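You operate a simulated robot arm through the tools that you are given. There is no shell and no other tool.

Carry out the task below with a simulated robot arm. There is one attempt and no reset: what you move stays moved.

Task
Open the wire path at the pulley frame for threading.
Fine: raise the felt press before you wind the felt bar down; unlatch the comb roller and swing it out.
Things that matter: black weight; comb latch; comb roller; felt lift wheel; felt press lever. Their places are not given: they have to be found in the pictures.

Only the result counts: the job must be done as asked and must still hold three seconds after the hand-in. Knocking over, shifting, dropping, spilling or breaking anything else fails it.

Robot
A 7-joint arm with a three-finger gripper, fixed in place. Base frame: the origin is at the foot of the arm, x ahead of it, y to its left, z up. Units: mm, rad, N and s.
Its first joint turns from -2.897 to 2.897 rad. Payload 2.69 kg.
The tool frame sits at the grasp point between the pads (the TCP): z along the fingers, y along the line on which they close. The tips reach 30 mm beyond it. Largest opening 128 mm; the body of the gripper starts 117 mm behind the TCP.
Orientation is told as [roll, pitch, yaw] about the base's x, y, z axes, in that order, counted from this pose: with the fingers straight down and closing along the base's y, the tool's x points along the base's -x, its y along +y and its z along -z.

Tools
- The arm moves only by the tool jog_arm. Its argument "commands" is one flat list of numbers, 7 for each row, row after row: the shift along the base's x, y, z in units of 300 mm (1.0 is 300 mm), then the turn, a rotation vector about the base's x, y, z in units of 60 degrees (1.0 is 60 degrees), then the gripper command, from -1 (shut) to 1 (fully open), values between in proportion. In form: [x, y, z, ax, ay, az, hand, x, y, z, ax, ay, az, hand, ...]. A call has 1 to 20 rows; each row is the pose to reach, as a shift and turn from the pose commanded when the call began. A call with a number of a shift or a turn outside -1 to 1 is refused whole. Rows are played at 5 a second. More than 50 mm and 0.15 rad between two rows, or a gripper value outside its range, and nothing of the call is played. Where a pose cannot be reached the arm comes as near as it can. A force on the tool above 90 N (or 10 N above the force at the start of the call, whichever is more), or a blocked arm, ends the call early, and 0.2 s more pass. Each finger halts on what it meets, pressing with about 42 N; the grip force reading is that of the motor and also rises with nothing between the fingers. The clock runs only during rows and for 0.2 s after the last one: add rows that repeat a pose to give the fingers time. It gives the time, the measured TCP pose, the force on the tool (base axes), the opening and the grip force at its end, in the units of the frame above (readings bear some noise), with the torque about the TCP (base axes, N m) and any sound that the robot's microphone picked up.
- Cameras (640 x 400 px; columns grow to the right, rows downward): "scene" is fixed at [215.4, 647.8, 1618.8]; the picture's right is [-0.96, -0.29, 0.00], its down [-0.15, 0.50, -0.85] and it looks along [0.25, -0.82, -0.52] (base axes); focal length 326 px, centre (320, 200). "wrist" rides on the gripper at [58, 54, -131] in the tool frame; the picture's right is [-0.68, 0.74, 0.00], its down [-0.62, -0.57, -0.55] and it looks along [-0.40, -0.37, 0.84] (tool axes); focal length 234 px, centre (320, 200).
- capture(camera): a new picture of that camera. The clock stands still meanwhile.
- move_column(by): slides the trunk up (or, below 0, down) by that many mm; the arm rides with it, the base frame stays. It gives what a move gives, with no picture.
- pixel_to_xyz(camera, pixels): for up to 12 pixels [column, row] of the newest picture of that camera ("zoom" is the newest enlarged one), the place [x, y, z] in the base frame of the surface seen there, good to about 3 mm, but the place of the scene camera against the robot may be out by one fixed shift of up to 25 mm in any direction. The clock stands still meanwhile.
- enlarge(camera, box): a new picture of the part [left, top, right, bottom] of that camera's present view, enlarged. The clock stands still meanwhile.
- hand_in(): hands the job in; it is judged then, once.

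Open the gripper and draw the arm clear of the work before you hand the job in, unless the task says otherwise.

The tools are called after ">>>" as name(argument=value, ...) on one line, values as JSON. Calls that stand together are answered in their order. jog_arm: Moves the arm, as the interface text tells. Its arguments: {"type":"object","properties":{"commands":{"type":"array","items":{"type":"number"}}},"required":["commands"]} The other tools are called the same way: move_column (by) slides the trunk up or down; capture (camera) takes a picture; pixel_to_xyz (camera, pixels) gives the place of the surface under pixels of a picture; enlarge (camera, box) takes an enlarged picture of a part of a camera's view; hand_in () hands the job in.

At the start:

```text
t: 0.0
tool_pos: [612.0, -174.6, 1330.9]
tcp_rot: [0.0, 0.0, 0.0]
ft_force: [0.3, 0.3, 0.1]
moment: [0.02, -0.02, -0.02]
finger_gap: 128.0
finger_force: 0.1
trunk travel left (down, up): [-150.0, 200.0]
```

scene: 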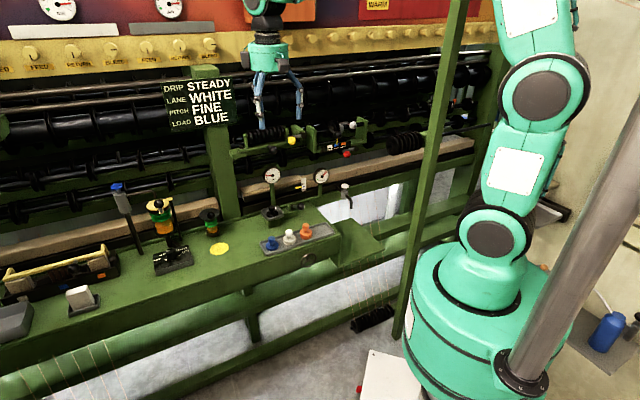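
wrist: 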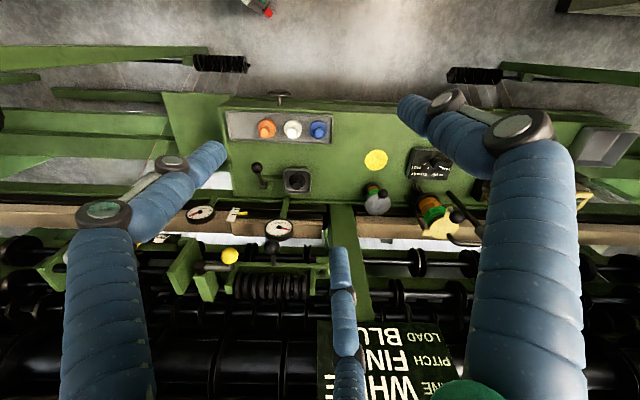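

The first pictures show a sign near (200,100) in the scene view and a green machine deck with levers; I enlarge several parts to identify the items.

>>> enlarge(camera="scene", box=[220, 90, 400, 200])

>>> enlarge(camera="scene", box=[240, 150, 420, 270])

>>> enlarge(camera="scene", box=[90, 170, 270, 290])

>>> enlarge(camera="scene", box=[0, 220, 160, 350])

>>> enlarge(camera="scene", box=[140, 60, 260, 140])

```text
3.56 times, centred on (310, 145) of scene
```

zoom: 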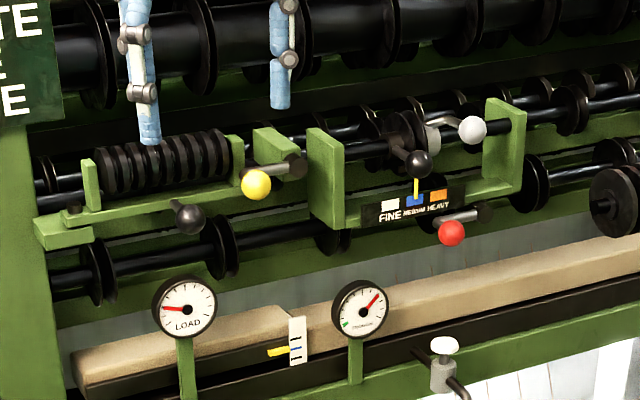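

```text
3.33 times, centred on (330, 210) of scene
```

zoom: 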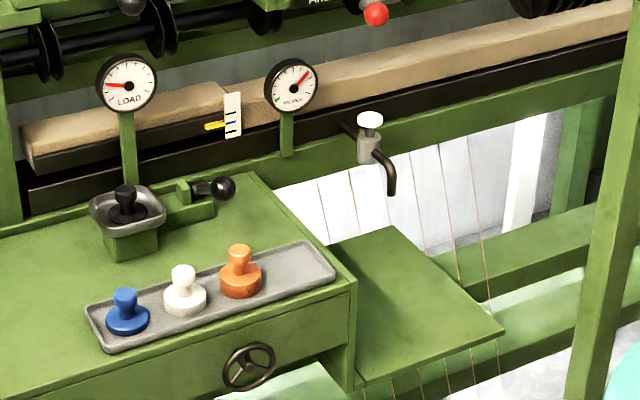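

```text
3.33 times, centred on (180, 230) of scene
```

zoom: 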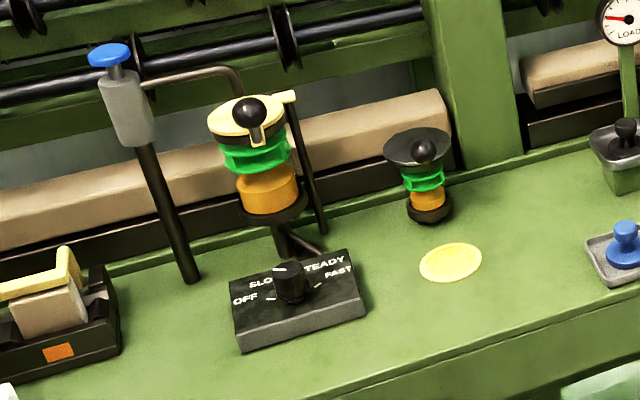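

```text
3.08 times, centred on (80, 285) of scene
```

zoom: 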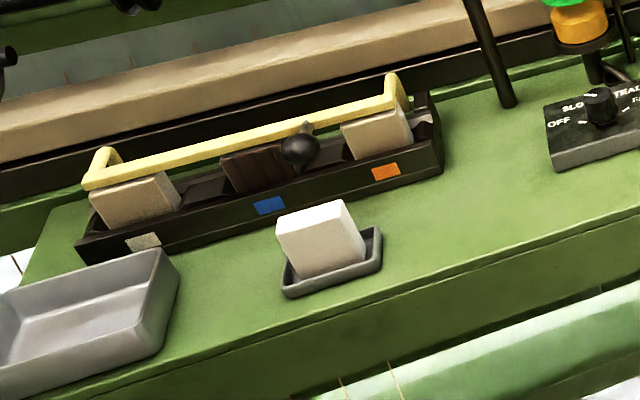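

```text
5.00 times, centred on (200, 100) of scene
```

zoom: 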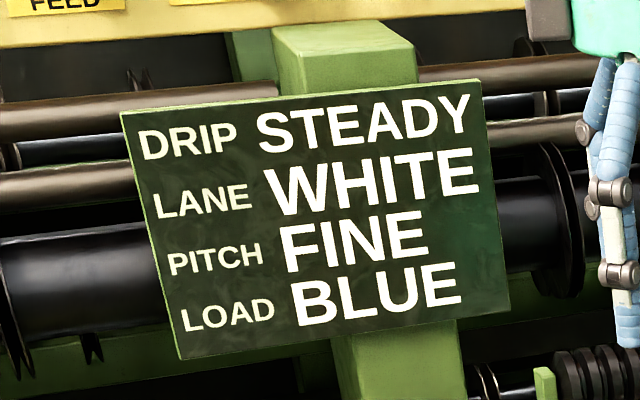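

The enlarged views show the weight pan with a black weight, a small black-knob lever beside it, the ribbed roller with yellow and black knobs, a handwheel and a yellow bar over felts. I ask for their places.

>>> pixel_to_xyz(camera="scene", pixels=[[275, 206], [303, 207], [307, 260], [270, 137], [291, 141], [273, 150], [346, 155], [428, 130], [75, 260], [219, 249], [200, 230], [320, 240]])

>>> enlarge(camera="wrist", box=[160, 70, 400, 220])

>>> enlarge(camera="wrist", box=[140, 180, 360, 320])

>>> enlarge(camera="wrist", box=[340, 100, 640, 290])

```text
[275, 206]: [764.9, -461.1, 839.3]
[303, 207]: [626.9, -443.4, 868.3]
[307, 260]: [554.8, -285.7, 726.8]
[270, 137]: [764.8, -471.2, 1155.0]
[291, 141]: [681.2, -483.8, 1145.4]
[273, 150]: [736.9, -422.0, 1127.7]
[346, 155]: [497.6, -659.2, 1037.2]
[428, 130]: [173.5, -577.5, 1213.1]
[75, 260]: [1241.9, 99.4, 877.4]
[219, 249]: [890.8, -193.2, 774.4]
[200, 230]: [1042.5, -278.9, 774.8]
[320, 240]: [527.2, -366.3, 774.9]
```

```text
2.67 times, centred on (280, 145) of wrist
```

zoom: 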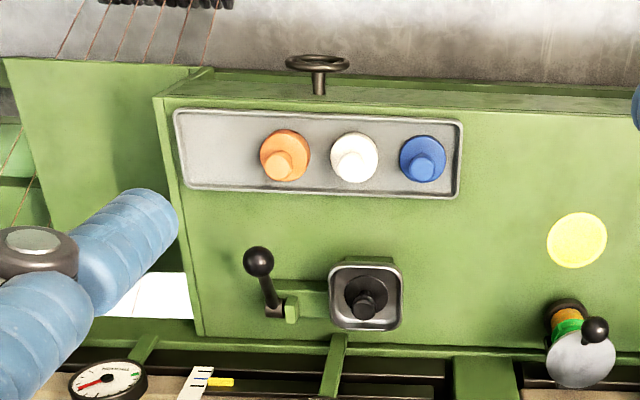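

```text
2.86 times, centred on (250, 250) of wrist
```

zoom: 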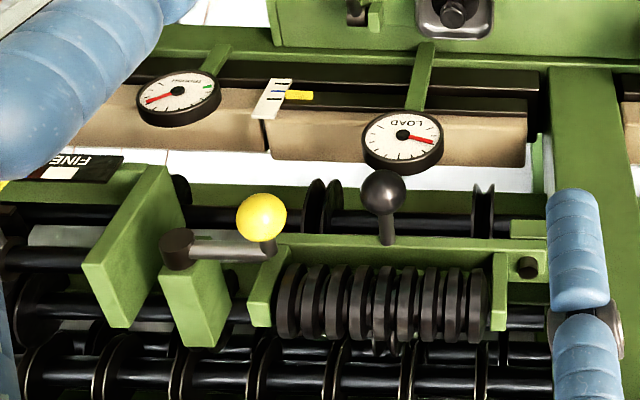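

```text
2.11 times, centred on (490, 195) of wrist
```

zoom: 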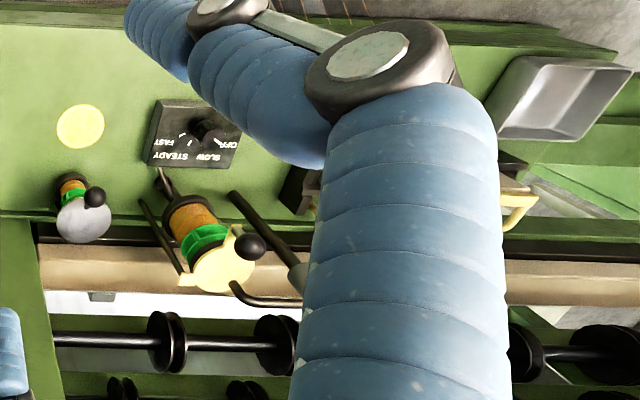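

I ask for the same features in the wrist view, where the calibration is exact.

>>> pixel_to_xyz(camera="wrist", pixels=[[296, 183], [257, 168], [279, 93], [274, 247], [231, 256], [274, 285], [202, 267], [376, 160], [264, 184], [227, 267], [324, 275], [275, 262]])

>>> enlarge(camera="wrist", box=[180, 220, 340, 320])

>>> enlarge(camera="wrist", box=[230, 140, 330, 203])

>>> enlarge(camera="wrist", box=[0, 180, 220, 320])

```text
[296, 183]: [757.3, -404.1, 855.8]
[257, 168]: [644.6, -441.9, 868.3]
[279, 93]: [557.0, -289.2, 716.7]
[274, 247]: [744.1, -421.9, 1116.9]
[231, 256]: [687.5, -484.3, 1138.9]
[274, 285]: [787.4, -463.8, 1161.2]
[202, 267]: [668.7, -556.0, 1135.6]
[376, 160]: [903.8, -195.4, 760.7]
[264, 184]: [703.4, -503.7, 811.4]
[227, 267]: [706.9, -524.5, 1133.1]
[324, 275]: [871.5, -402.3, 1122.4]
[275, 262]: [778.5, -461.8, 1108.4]
```

```text
4.00 times, centred on (260, 270) of wrist
```

zoom: 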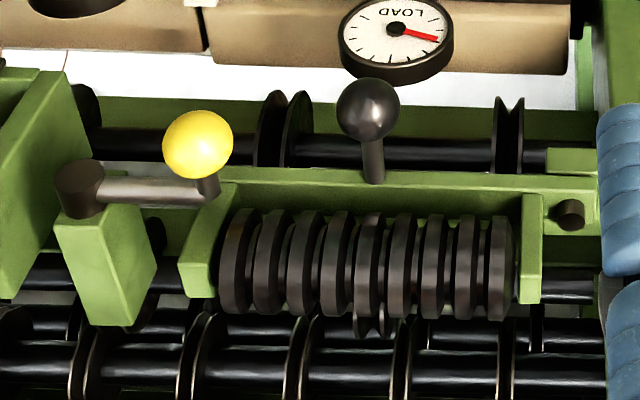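

```text
6.35 times, centred on (280, 172) of wrist
```

zoom: 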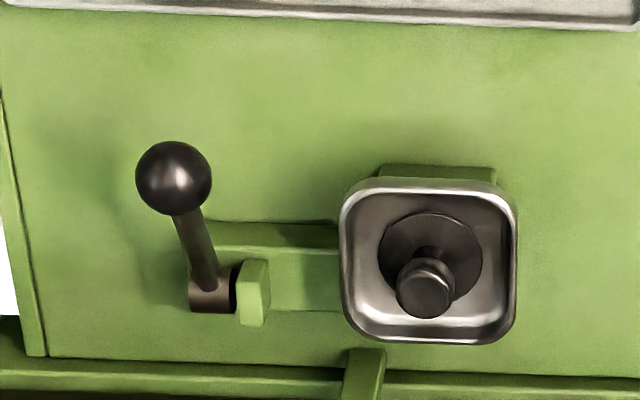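

```text
2.86 times, centred on (110, 250) of wrist
```

zoom: 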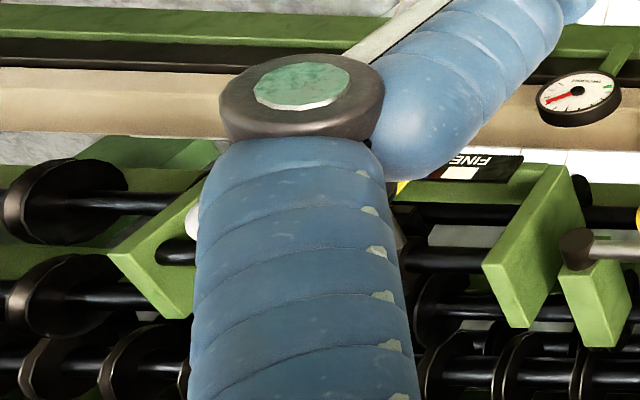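

The tray holds orange, white and blue weights with a vacant place at its left, and the black weight sits in the pan near wrist (296,183). I move the camera closer over the free space in front of the frame.

>>> jog_arm(commands=[-0.007, -0.047, -0.14, 0, 0, 0, 1, -0.013, -0.094, -0.28, 0, 0, 0, 1, -0.02, -0.142, -0.42, 0, 0, 0, 1, -0.027, -0.189, -0.558, 0, 0, 0, 1, -0.033, -0.236, -0.698, 0, 0, 0, 1, -0.04, -0.283, -0.837, 0, 0, 0, 1, -0.04, -0.283, -0.837, 0, 0, 0, 1])

>>> capture(camera="wrist")

>>> capture(camera="scene")

```text
t: 1.6
tool_pos: [597.8, -260.6, 1077.8]
tcp_rot: [0.0, 0.0, -0.001]
ft_force: [0.2, -1.1, -0.4]
moment: [0.01, 0.09, -0.01]
finger_gap: 127.8
finger_force: 0.0
trunk travel left (down, up): [-150.0, 200.0]
```

```text
taken
```

wrist: 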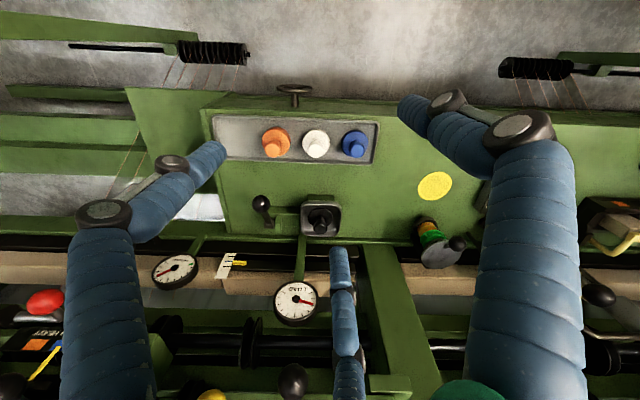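

```text
taken
```

scene: 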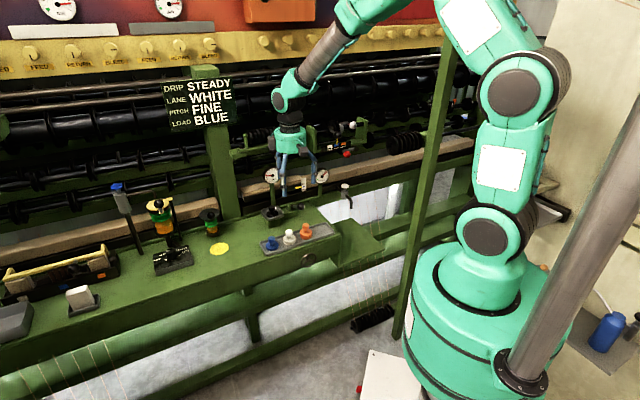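

The pan is now at wrist (320,215), the lever ball at (261,203) and the dials at (175,270) and (296,302). I enlarge these parts.

>>> enlarge(camera="wrist", box=[230, 160, 390, 260])

>>> enlarge(camera="wrist", box=[140, 230, 340, 355])

>>> enlarge(camera="wrist", box=[200, 70, 400, 195])

>>> pixel_to_xyz(camera="wrist", pixels=[[320, 214], [261, 203], [295, 88], [276, 148], [316, 148], [356, 148], [240, 140], [435, 186], [226, 262], [240, 263], [303, 217], [262, 222]])

```text
4.00 times, centred on (310, 210) of wrist
```

zoom: 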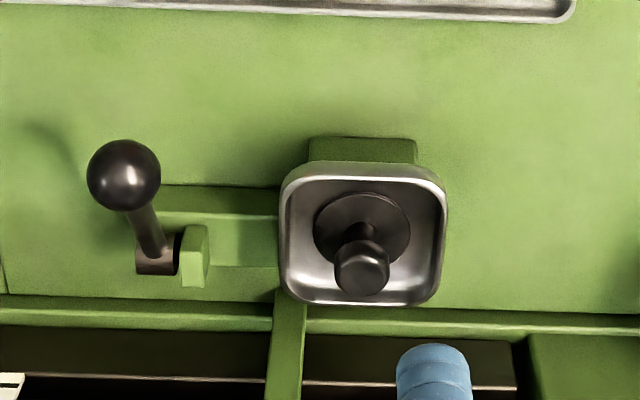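

```text
3.20 times, centred on (240, 292) of wrist
```

zoom: 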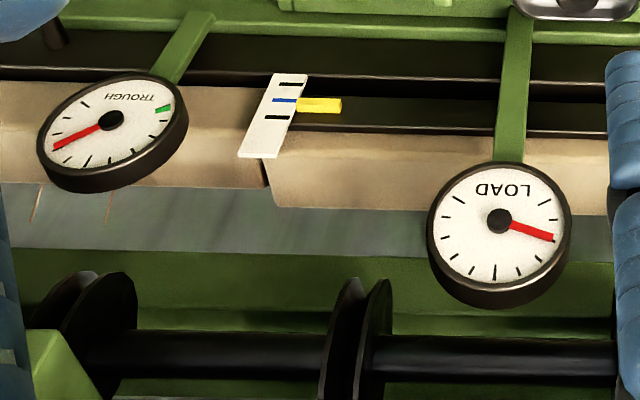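

```text
3.20 times, centred on (300, 132) of wrist
```

zoom: 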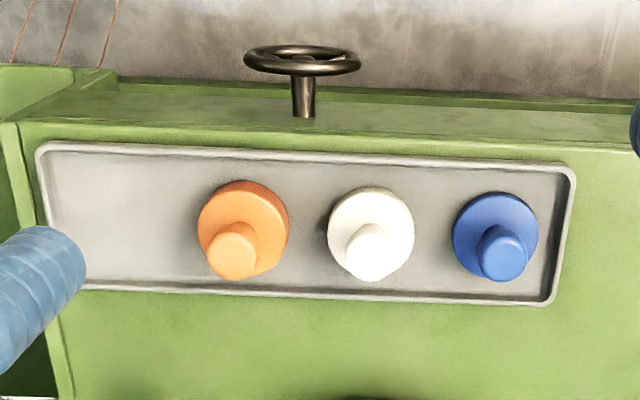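

```text
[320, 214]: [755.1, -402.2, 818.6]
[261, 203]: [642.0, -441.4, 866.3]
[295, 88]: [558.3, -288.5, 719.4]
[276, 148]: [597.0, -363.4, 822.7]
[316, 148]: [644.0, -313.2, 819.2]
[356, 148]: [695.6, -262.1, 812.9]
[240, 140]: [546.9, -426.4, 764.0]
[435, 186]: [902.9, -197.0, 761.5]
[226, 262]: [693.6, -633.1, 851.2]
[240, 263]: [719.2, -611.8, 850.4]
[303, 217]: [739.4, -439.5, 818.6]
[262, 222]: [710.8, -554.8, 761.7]
```

The tray has an empty fourth place left of the orange weight, and the pan lever pivots beside the pan. I tilt the tool to look at the pan, lever and felt bar from the operator's side.

>>> jog_arm(commands=[-0.005, -0.044, -0.095, -0.078, -0.08, 0, 1, -0.009, -0.088, -0.189, -0.155, -0.159, 0, 1, -0.014, -0.132, -0.284, -0.233, -0.239, 0, 1, -0.019, -0.175, -0.378, -0.31, -0.319, 0, 1, -0.023, -0.219, -0.473, -0.388, -0.398, 0, 1, -0.028, -0.263, -0.567, -0.465, -0.478, 0, 1, -0.028, -0.263, -0.567, -0.465, -0.478, 0, 1])

>>> capture(camera="wrist")

>>> enlarge(camera="wrist", box=[160, 100, 480, 300])

```text
t: 3.2
tool_pos: [590.8, -337.8, 911.0]
tcp_rot: [-0.53, -0.481, 0.133]
ft_force: [-0.2, 0.9, 1.0]
moment: [0.02, -0.01, 0.01]
finger_gap: 128.0
finger_force: 0.1
trunk travel left (down, up): [-150.0, 200.0]
```

```text
taken
```

wrist: 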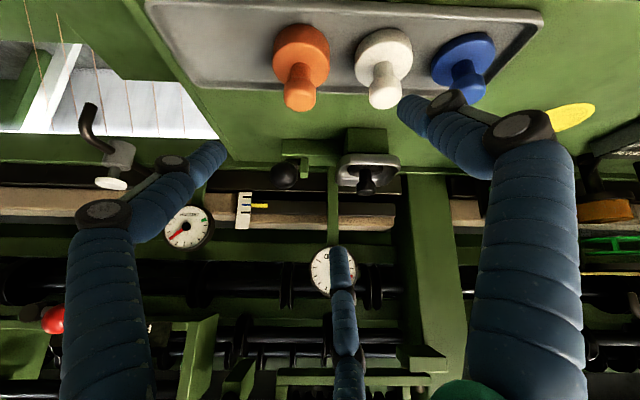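

```text
2.00 times, centred on (320, 200) of wrist
```

zoom: 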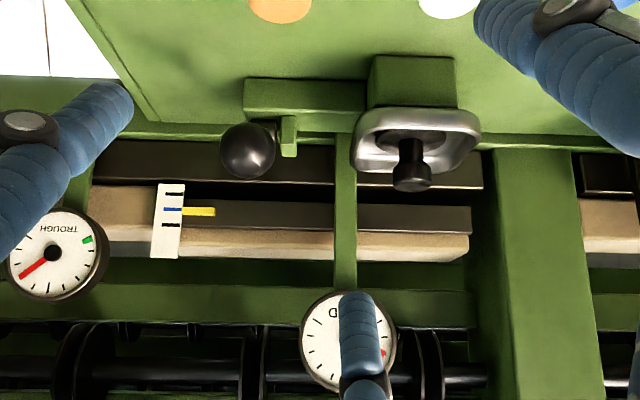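

The pan lever's ball lies in front of and above its pivot, so it points to the operator about 25° above level. Now I look at the comb roller and pitch station from the front.

>>> jog_arm(commands=[-0.082, -0.037, 0.1, 0, 0, 0, 1, -0.164, -0.073, 0.2, 0, 0, 0, 1, -0.246, -0.11, 0.3, 0, 0, 0, 1, -0.328, -0.146, 0.4, 0, 0, 0, 1, -0.41, -0.183, 0.5, 0, 0, 0, 1, -0.492, -0.219, 0.601, 0, 0, 0, 1, -0.492, -0.219, 0.601, 0, 0, 0, 1])

>>> capture(camera="wrist")

>>> capture(camera="scene")

```text
t: 4.8
tool_pos: [443.3, -406.5, 1089.4]
tcp_rot: [-0.528, -0.481, 0.133]
ft_force: [-0.2, -0.6, -0.4]
moment: [0.03, -0.01, 0.0]
finger_gap: 128.0
finger_force: 0.1
trunk travel left (down, up): [-150.0, 200.0]
```

```text
taken
```

wrist: 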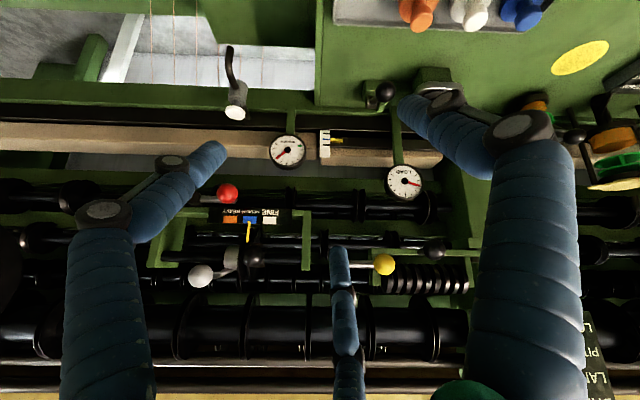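

```text
taken
```

scene: 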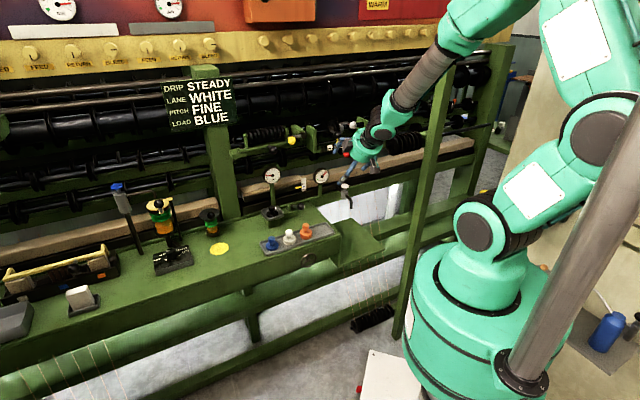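

>>> enlarge(camera="wrist", box=[150, 160, 310, 310])

>>> enlarge(camera="wrist", box=[290, 200, 490, 320])

>>> enlarge(camera="wrist", box=[270, 60, 470, 200])

>>> pixel_to_xyz(camera="wrist", pixels=[[384, 264], [434, 246], [385, 92], [338, 141], [403, 182], [288, 150], [227, 194], [201, 276], [253, 258], [325, 142], [430, 278], [470, 262]])

```text
2.67 times, centred on (230, 235) of wrist
```

zoom: 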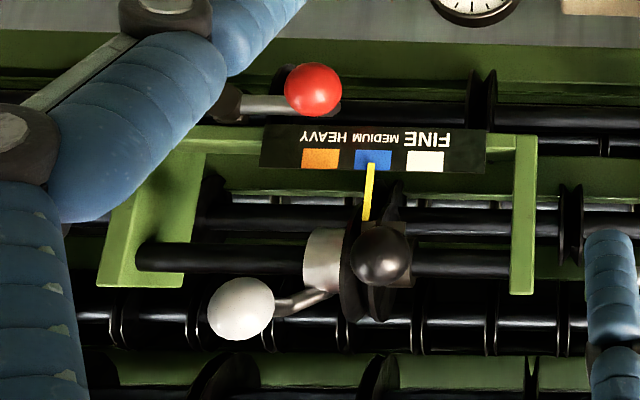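

```text
3.20 times, centred on (390, 260) of wrist
```

zoom: 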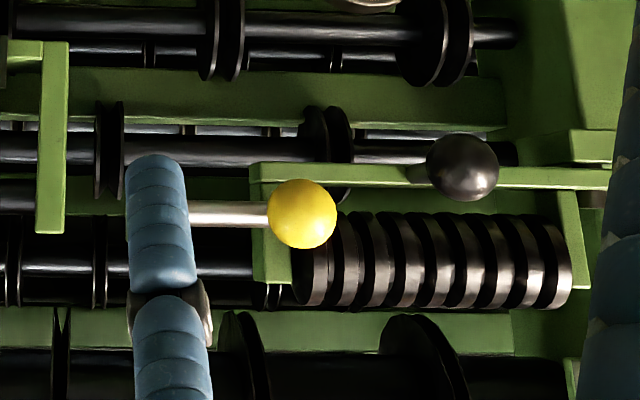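

```text
2.86 times, centred on (370, 130) of wrist
```

zoom: 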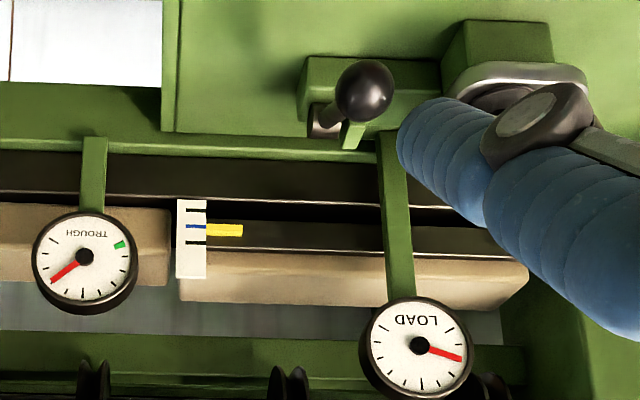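

```text
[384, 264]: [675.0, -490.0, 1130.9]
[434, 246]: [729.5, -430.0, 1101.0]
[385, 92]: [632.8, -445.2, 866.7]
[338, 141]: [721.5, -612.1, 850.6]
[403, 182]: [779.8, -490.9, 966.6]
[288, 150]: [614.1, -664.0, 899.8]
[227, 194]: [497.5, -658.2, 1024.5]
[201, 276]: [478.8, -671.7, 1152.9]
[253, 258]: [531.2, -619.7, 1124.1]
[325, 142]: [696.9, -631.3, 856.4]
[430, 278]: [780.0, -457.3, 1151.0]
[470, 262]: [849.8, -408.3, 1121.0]
```

The comb roller's latch is the yellow knob near wrist (384,264) and its handle the black ball near (434,246); the pan lever's ball is at (386,92). I turn the tool so the fingers close along the machine's length and go to a pre-grasp pose above the pan lever's ball.

>>> jog_arm(commands=[0.086, 0, -0.088, 0.057, -0.055, -0.094, 0.2, 0.172, 0, -0.176, 0.113, -0.11, -0.188, 0.2, 0.258, 0, -0.264, 0.17, -0.165, -0.282, 0.2, 0.344, 0, -0.351, 0.226, -0.22, -0.376, 0.2, 0.43, 0, -0.439, 0.283, -0.275, -0.47, 0.2, 0.516, 0, -0.527, 0.3395, -0.3304, -0.5643, 0.2, 0.516, 0, -0.527, 0.3395, -0.3304, -0.5643, 0.2])

>>> capture(camera="wrist")

>>> capture(camera="scene")

```text
t: 6.4
tool_pos: [598.8, -403.3, 932.9]
tcp_rot: [0.0, -0.698, -0.772]
ft_force: [0.0, 0.2, 0.6]
moment: [-0.01, 0.02, -0.04]
finger_gap: 76.9
finger_force: 0.0
trunk travel left (down, up): [-150.0, 200.0]
```

```text
taken
```

wrist: 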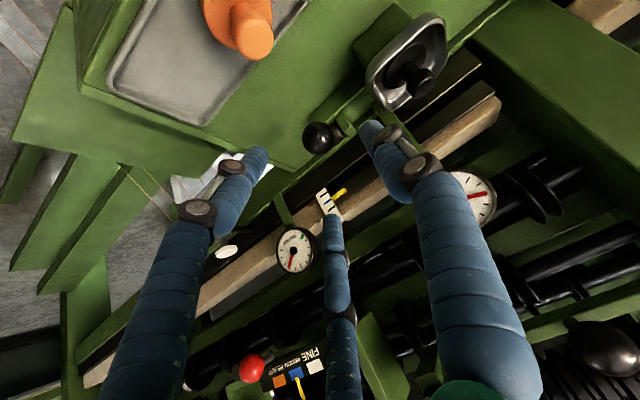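

```text
taken
```

scene: 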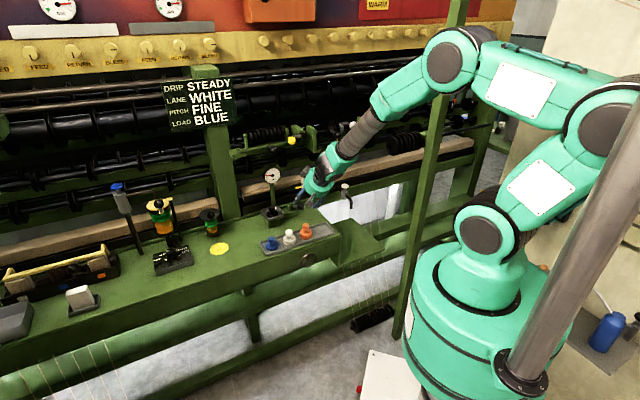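

The wrist picture shows three blue finger shapes; I enlarge the scene view of the gripper and the lever to understand the fingers before gripping.

>>> enlarge(camera="scene", box=[250, 130, 380, 230])

>>> enlarge(camera="wrist", box=[200, 60, 520, 260])

>>> pixel_to_xyz(camera="wrist", pixels=[[319, 137], [334, 222], [258, 155], [372, 128], [345, 126], [352, 122], [360, 105], [410, 75], [420, 85], [440, 30], [330, 330], [150, 330]])

```text
4.00 times, centred on (315, 180) of scene
```

zoom: 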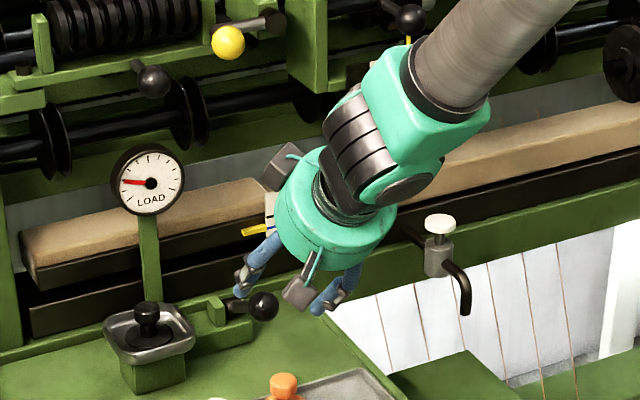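

```text
2.00 times, centred on (360, 160) of wrist
```

zoom: 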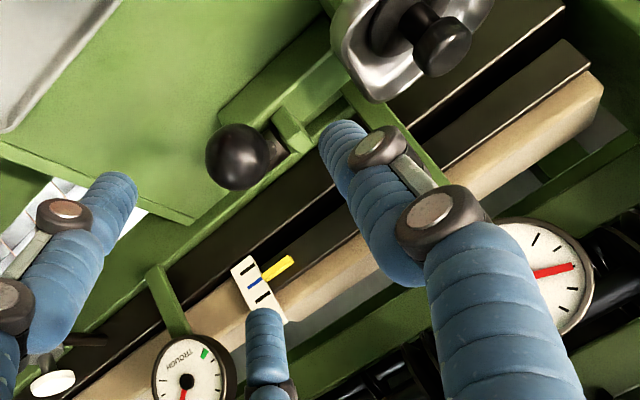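

```text
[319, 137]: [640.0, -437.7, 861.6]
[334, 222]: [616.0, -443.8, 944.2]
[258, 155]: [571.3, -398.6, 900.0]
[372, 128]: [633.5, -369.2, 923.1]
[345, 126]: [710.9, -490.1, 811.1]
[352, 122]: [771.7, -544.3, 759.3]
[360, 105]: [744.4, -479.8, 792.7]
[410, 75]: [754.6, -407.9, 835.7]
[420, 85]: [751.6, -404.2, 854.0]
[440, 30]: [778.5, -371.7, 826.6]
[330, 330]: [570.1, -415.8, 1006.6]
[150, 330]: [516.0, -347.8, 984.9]
```

The hand is centred on the lever ball line; ball centre is about [645.5,-449,854.5]. I advance along the tool axis to the ball with the fingers still open.

>>> jog_arm(commands=[0.037, -0.0355, -0.0613, 0, 0, 0, 0.2, 0.074, -0.071, -0.1227, 0, 0, 0, 0.2, 0.111, -0.1065, -0.184, 0, 0, 0, 0.2, 0.1483, -0.142, -0.2453, 0, 0, 0, 0.2, 0.1483, -0.142, -0.2453, 0, 0, 0, 0.2])

>>> enlarge(camera="wrist", box=[160, 50, 480, 250])

>>> enlarge(camera="scene", box=[240, 140, 370, 230])

```text
t: 7.6
tool_pos: [642.7, -446.8, 858.9]
tcp_rot: [0.001, -0.699, -0.772]
ft_force: [0.1, -0.1, -0.3]
moment: [0.02, -0.03, -0.01]
finger_gap: 76.6
finger_force: 0.0
trunk travel left (down, up): [-150.0, 200.0]
```

```text
2.00 times, centred on (320, 150) of wrist
```

zoom: 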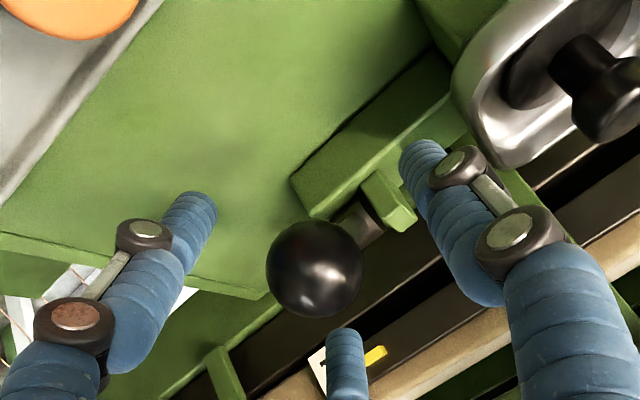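

```text
4.44 times, centred on (305, 185) of scene
```

zoom: 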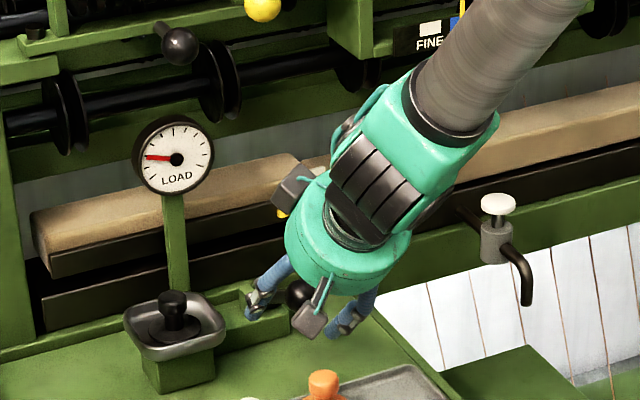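

The ball is centred between the fingers at zoom (313,268). I close the hand on it.

>>> jog_arm(commands=[0, 0, 0, 0, 0, 0, -1, 0, 0, 0, 0, 0, 0, -1, 0, 0, 0, 0, 0, 0, -1, 0, 0, 0, 0, 0, 0, -1])

>>> enlarge(camera="wrist", box=[160, 50, 480, 250])

```text
t: 8.6
tool_pos: [641.6, -445.3, 859.2]
tcp_rot: [0.001, -0.696, -0.771]
ft_force: [-12.0, -4.9, -4.5]
moment: [0.34, 0.5, -0.11]
finger_gap: 32.1
finger_force: 45.0
trunk travel left (down, up): [-150.0, 200.0]
```

```text
2.00 times, centred on (320, 150) of wrist
```

zoom: 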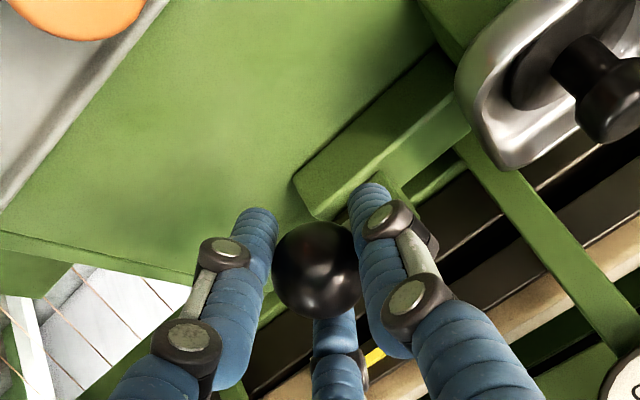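

The hand holds the ball (gap 32 mm). I lift the lever gently through about 10° to see whether it moves and whether the pan moves with it.

>>> jog_arm(commands=[0.0043, -0.0042, 0.0093, 0, 0, 0, -1, 0.0086, -0.0084, 0.0187, 0, 0, 0, -1, 0.0134, -0.013, 0.0275, 0, 0, 0, -1, 0.0182, -0.0177, 0.0363, 0, 0, 0, -1, 0.0182, -0.0177, 0.0363, 0, 0, 0, -1])

>>> enlarge(camera="wrist", box=[160, 50, 480, 250])

>>> enlarge(camera="scene", box=[240, 140, 370, 230])

```text
t: 9.8
tool_pos: [647.9, -452.4, 870.9]
tcp_rot: [0.0, -0.7, -0.773]
ft_force: [-26.4, 1.9, 2.6]
moment: [0.58, 0.91, -0.18]
finger_gap: 32.0
finger_force: 44.5
trunk travel left (down, up): [-150.0, 200.0]
```

```text
2.00 times, centred on (320, 150) of wrist
```

zoom: 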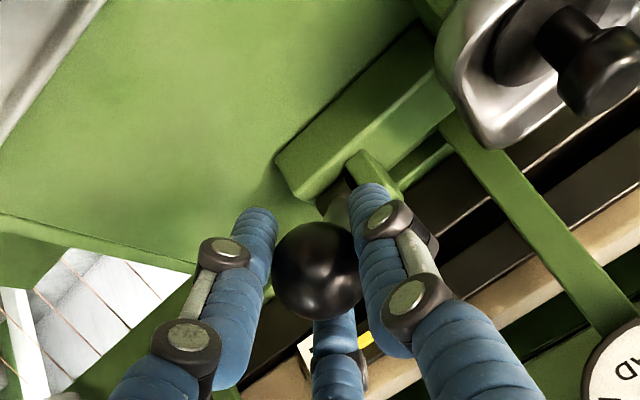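

```text
4.44 times, centred on (305, 185) of scene
```

zoom: 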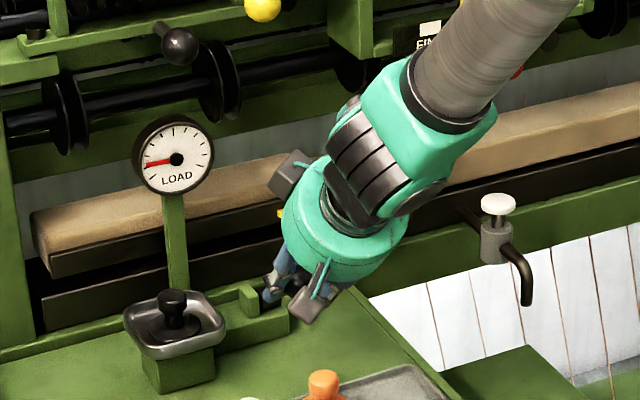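

The lever moves upward, the pan stays, and the LOAD needle drops slightly, so lifting this lever unloads the press. I continue along the arc another 25°, with a corrected pivot.

>>> jog_arm(commands=[0.0037, -0.013, 0.0233, 0, 0, 0, -1, 0.0128, -0.0218, 0.0365, 0, 0, 0, -1, 0.0218, -0.0306, 0.0497, 0, 0, 0, -1, 0.0322, -0.0407, 0.0608, 0, 0, 0, -1, 0.0427, -0.0508, 0.072, 0, 0, 0, -1, 0.054, -0.0617, 0.0812, 0, 0, 0, -1, 0.0651, -0.0727, 0.0903, 0, 0, 0, -1, 0.0651, -0.0727, 0.0903, 0, 0, 0, -1])

>>> enlarge(camera="scene", box=[240, 140, 370, 230])

>>> capture(camera="wrist")

```text
t: 11.6
tool_pos: [668.0, -473.2, 897.1]
tcp_rot: [0.0, -0.701, -0.772]
ft_force: [3.7, 18.7, -4.6]
moment: [0.81, 0.51, 0.09]
finger_gap: 32.5
finger_force: 44.8
trunk travel left (down, up): [-150.0, 200.0]
```

```text
4.44 times, centred on (305, 185) of scene
```

zoom: 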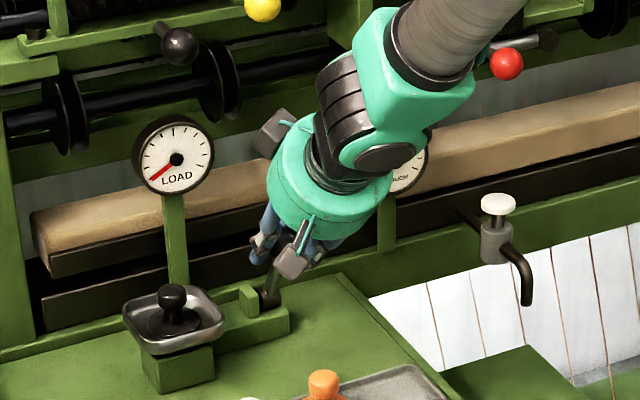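

```text
taken
```

wrist: 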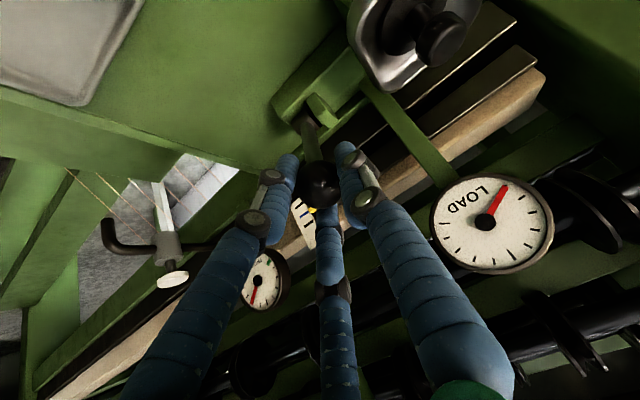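

The LOAD needle is now near its low end and the lever is about 25° short of vertical. I continue to vertical.

>>> jog_arm(commands=[0.0133, -0.0107, 0.007, 0, 0, 0, -1, 0.0267, -0.0213, 0.0137, 0, 0, 0, -1, 0.039, -0.0333, 0.0187, 0, 0, 0, -1, 0.052, -0.046, 0.0223, 0, 0, 0, -1, 0.065, -0.0587, 0.025, 0, 0, 0, -1, 0.078, -0.0713, 0.0263, 0, 0, 0, -1, 0.078, -0.0713, 0.0263, 0, 0, 0, -1])

>>> enlarge(camera="scene", box=[240, 140, 370, 230])

>>> capture(camera="wrist")

```text
t: 13.2
tool_pos: [689.8, -493.8, 905.1]
tcp_rot: [0.001, -0.701, -0.772]
ft_force: [-20.1, 6.0, 7.4]
moment: [0.65, 1.68, -0.27]
finger_gap: 32.3
finger_force: 45.0
trunk travel left (down, up): [-150.0, 200.0]
```

```text
4.44 times, centred on (305, 185) of scene
```

zoom: 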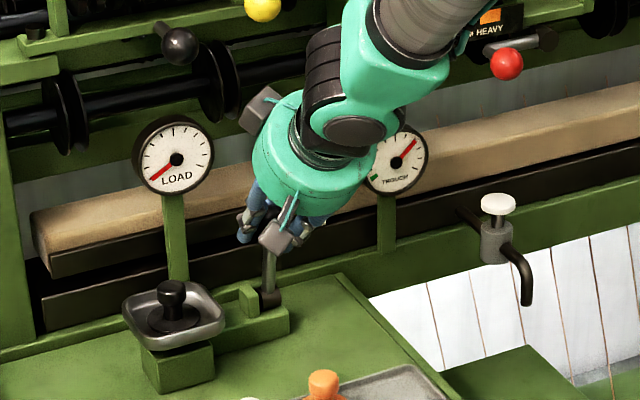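

```text
taken
```

wrist: 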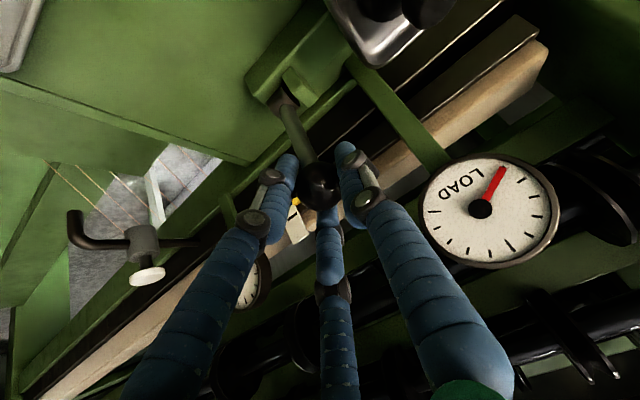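

The lever is upright and LOAD reads at its lowest tick. I continue a little further to find its end stop.

>>> jog_arm(commands=[0.013, -0.0127, -0.0003, 0, 0, 0, -1, 0.026, -0.0253, -0.0013, 0, 0, 0, -1, 0.0389, -0.0379, -0.004, 0, 0, 0, -1, 0.0518, -0.0505, -0.0077, 0, 0, 0, -1, 0.0518, -0.0505, -0.0077, 0, 0, 0, -1])

>>> enlarge(camera="scene", box=[240, 140, 370, 230])

```text
t: 14.4
tool_pos: [699.6, -508.8, 895.4]
tcp_rot: [-0.004, -0.69, -0.772]
ft_force: [-55.6, 4.6, -22.9]
moment: [-0.11, 0.52, 0.44]
finger_gap: 37.6
finger_force: 44.9
trunk travel left (down, up): [-150.0, 200.0]
```

```text
4.44 times, centred on (305, 185) of scene
```

zoom: 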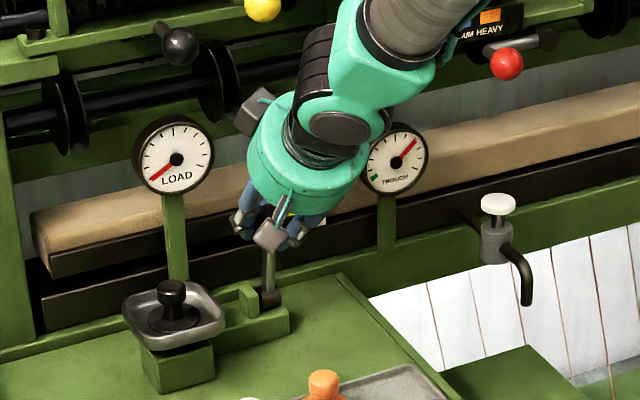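

Force rose to 60 N and the gap grew to 37.6 mm while the rod stayed upright, so the lever is at its stop. I ease back to the upright pose, open, and retreat to see if the lever stays.

>>> jog_arm(commands=[-0.026, 0.0253, 0.004, 0, 0, 0, -1, -0.0518, 0.0505, 0.0077, 0, 0, 0, -1, -0.0518, 0.0505, 0.0077, 0, 0, 0, -1])

>>> jog_arm(commands=[0, 0, 0, 0, 0, 0, -0.2, 0, 0, 0, 0, 0, 0, 0.2, 0, 0, 0, 0, 0, 0, 0.2, -0.0768, 0.0748, 0.1277, 0, 0, 0, 0.2, -0.1536, 0.1495, 0.2553, 0, 0, 0, 0.2, -0.23, 0.224, 0.383, 0, 0, 0, 0.2, -0.23, 0.224, 0.383, 0, 0, 0, 0.2])

>>> capture(camera="wrist")

>>> enlarge(camera="scene", box=[220, 120, 380, 240])

```text
t: 15.2
tool_pos: [689.0, -495.6, 903.8]
tcp_rot: [0.0, -0.698, -0.773]
ft_force: [-21.8, -28.7, -30.7]
moment: [-0.82, 1.09, -0.32]
finger_gap: 33.5
finger_force: 44.4
trunk travel left (down, up): [-150.0, 200.0]
```

```text
t: 16.8
tool_pos: [619.7, -426.8, 1018.2]
tcp_rot: [0.0, -0.697, -0.771]
ft_force: [-0.3, 1.1, 0.4]
moment: [0.01, -0.02, -0.01]
finger_gap: 77.1
finger_force: 0.1
trunk travel left (down, up): [-150.0, 200.0]
```

```text
taken
```

wrist: 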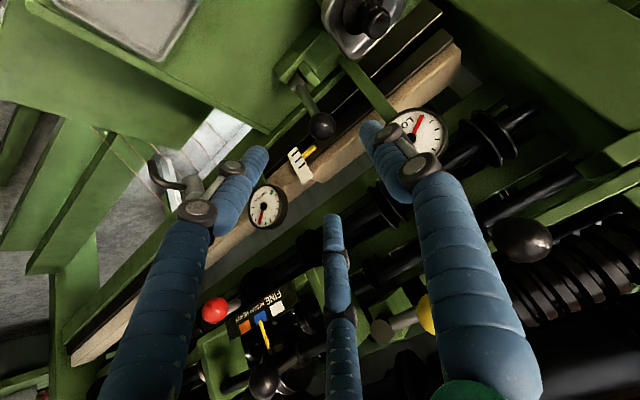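

```text
3.33 times, centred on (300, 180) of scene
```

zoom: 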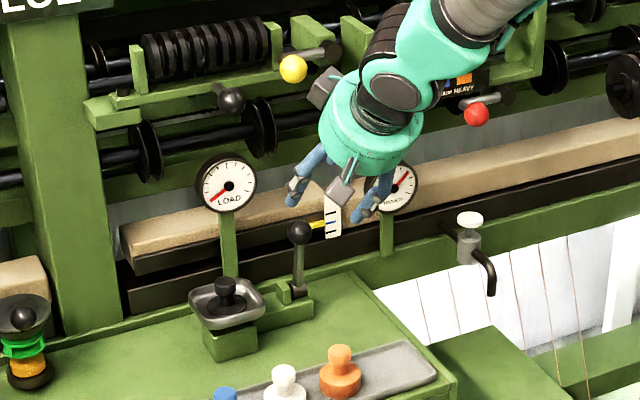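

The lever stays upright at zoom (299,233) after release, and the pan with its weight has risen with it, with LOAD at its low end: the press is up. Next is the felt lift wheel on the deck's front; I back away and tilt the tool to horizontal.

>>> jog_arm(commands=[-0.0722, 0.1066, -0.009, -0.083, -0.0853, 0, 0.5, -0.1445, 0.2131, -0.018, -0.166, -0.1706, 0, 0.5, -0.2167, 0.3197, -0.027, -0.249, -0.2559, 0, 0.5, -0.289, 0.4263, -0.036, -0.3322, -0.3413, 0, 0.5, -0.361, 0.5329, -0.045, -0.415, -0.4266, 0, 0.5, -0.4334, 0.6394, -0.054, -0.498, -0.5119, 0, 0.5, -0.5057, 0.746, -0.0633, -0.5813, -0.5972, 0, 0.5, -0.5057, 0.746, -0.0633, -0.5813, -0.5972, 0, 0.5])

>>> capture(camera="wrist")

>>> capture(camera="scene")

```text
t: 18.6
tool_pos: [477.9, -198.7, 1024.8]
tcp_rot: [-1.088, -1.555, 0.312]
ft_force: [0.9, -0.4, -0.6]
moment: [-0.01, 0.0, -0.01]
finger_gap: 96.2
finger_force: 0.1
out of reach, approached as far as the arm can: row 7, 8
trunk travel left (down, up): [-150.0, 200.0]
```

```text
taken
```

wrist: 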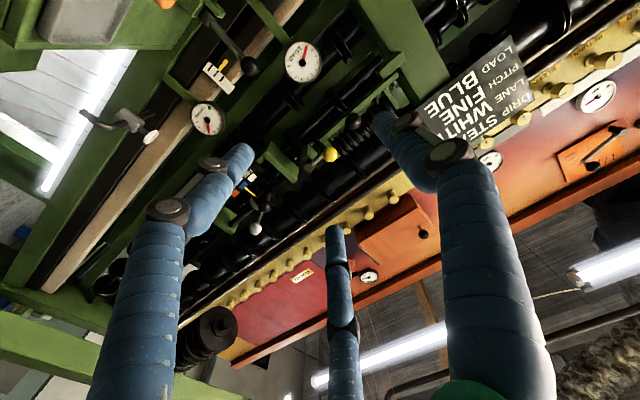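

```text
taken
```

scene: 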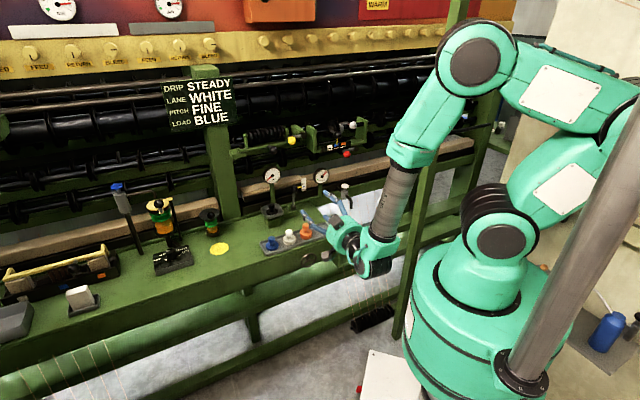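

The tool reached level only at z≈1025, so a level approach to the wheel at z≈719 is out of reach. I tilt back to 45° and lower, to look at the wheel from the front.

>>> jog_arm(commands=[0, 0, -0.02, 0.0872, 0.0896, 0, 0.5, 0, 0, -0.1, 0.1744, 0.1792, 0, 0.5, 0, 0, -0.2, 0.2616, 0.2688, 0, 0.5, 0, 0, -0.3, 0.3487, 0.3583, 0, 0.5, 0, 0, -0.4, 0.4359, 0.4479, 0, 0.5, 0, 0, -0.5, 0.5231, 0.5375, 0, 0.5, 0, 0, -0.5, 0.5231, 0.5375, 0, 0.5])

>>> capture(camera="wrist")

>>> capture(camera="scene")

```text
t: 20.2
tool_pos: [481.8, -198.6, 873.9]
tcp_rot: [0.002, -0.785, -0.771]
ft_force: [0.1, 0.2, 0.0]
moment: [-0.01, 0.02, 0.02]
finger_gap: 96.1
finger_force: 0.0
trunk travel left (down, up): [-150.0, 200.0]
```

```text
taken
```

wrist: 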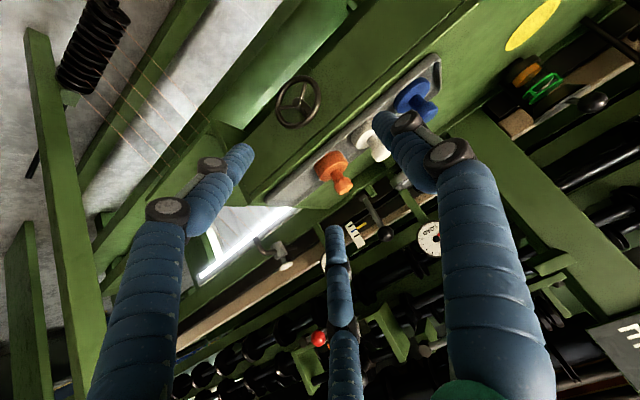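

```text
taken
```

scene: 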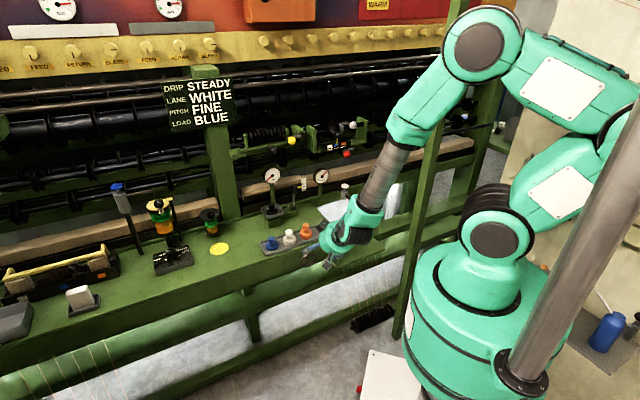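

The wheel is now seen face-on at wrist (298,103). I enlarge it and get its places.

>>> enlarge(camera="wrist", box=[258, 70, 338, 120])

>>> pixel_to_xyz(camera="wrist", pixels=[[298, 104], [301, 77], [276, 104], [296, 128], [319, 101], [315, 84], [280, 122], [282, 86], [313, 121], [290, 60], [330, 80], [270, 110]])

>>> enlarge(camera="scene", box=[220, 120, 380, 240])

```text
8.00 times, centred on (298, 95) of wrist
```

zoom: 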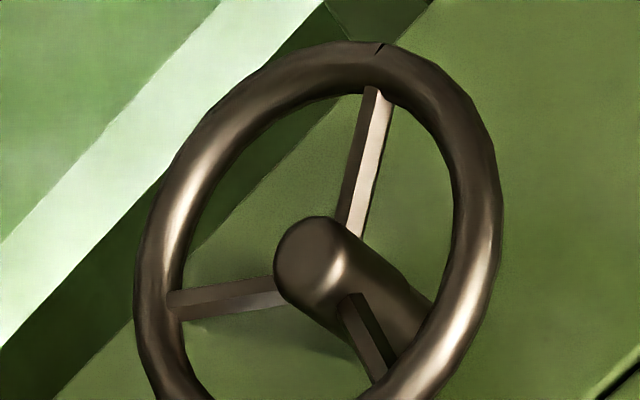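

```text
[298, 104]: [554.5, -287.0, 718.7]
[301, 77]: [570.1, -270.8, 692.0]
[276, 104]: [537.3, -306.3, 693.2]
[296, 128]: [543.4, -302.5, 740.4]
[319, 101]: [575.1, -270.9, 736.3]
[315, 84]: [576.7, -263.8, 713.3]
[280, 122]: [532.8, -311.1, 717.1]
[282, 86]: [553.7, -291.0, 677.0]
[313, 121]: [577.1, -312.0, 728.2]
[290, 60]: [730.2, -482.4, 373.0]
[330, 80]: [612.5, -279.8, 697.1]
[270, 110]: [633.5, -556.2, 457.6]
```

```text
3.33 times, centred on (300, 180) of scene
```

zoom: 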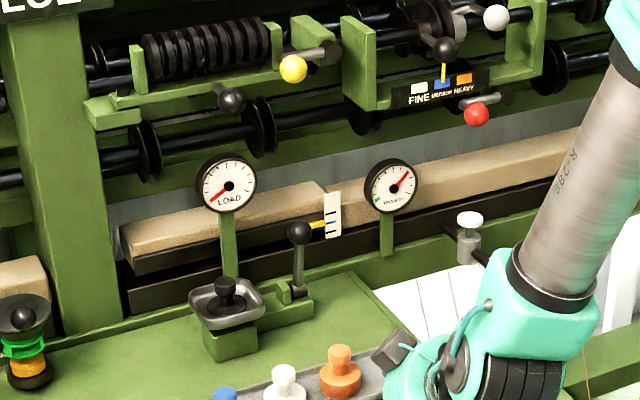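

The wheel's centre is about u=181, plane 33 mm in front of the box face, rim radius about 35 mm. I go to a pre-grasp with the fingers fully open, ready to straddle the rim left and right.

>>> jog_arm(commands=[0.026, -0.04, -0.081, 0, 0, 0, 1, 0.052, -0.08, -0.162, 0, 0, 0, 1, 0.078, -0.12, -0.243, 0, 0, 0, 1, 0.104, -0.1607, -0.3237, 0, 0, 0, 1, 0.104, -0.1607, -0.3237, 0, 0, 0, 1])

>>> capture(camera="wrist")

>>> enlarge(camera="scene", box=[260, 200, 420, 300])

```text
t: 21.4
tool_pos: [512.2, -246.6, 776.1]
tcp_rot: [0.0, -0.785, -0.771]
ft_force: [0.4, -0.4, 0.4]
moment: [0.01, 0.0, -0.02]
finger_gap: 127.9
finger_force: 0.0
trunk travel left (down, up): [-150.0, 200.0]
```

```text
taken
```

wrist: 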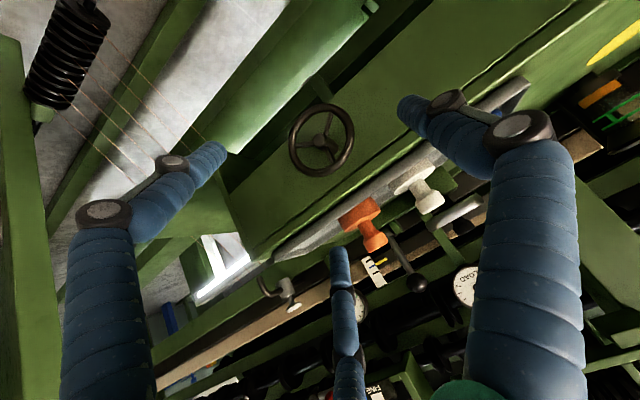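

```text
4.00 times, centred on (340, 250) of scene
```

zoom: 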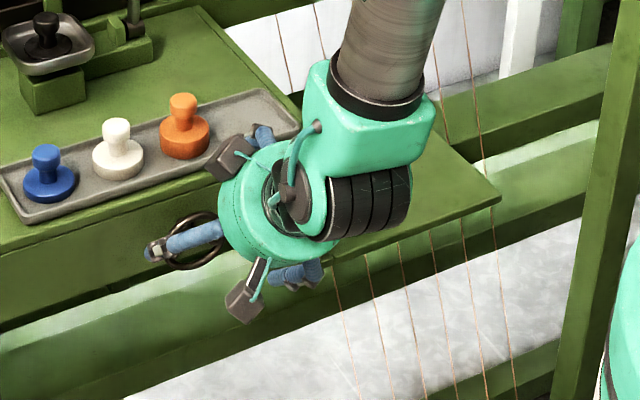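

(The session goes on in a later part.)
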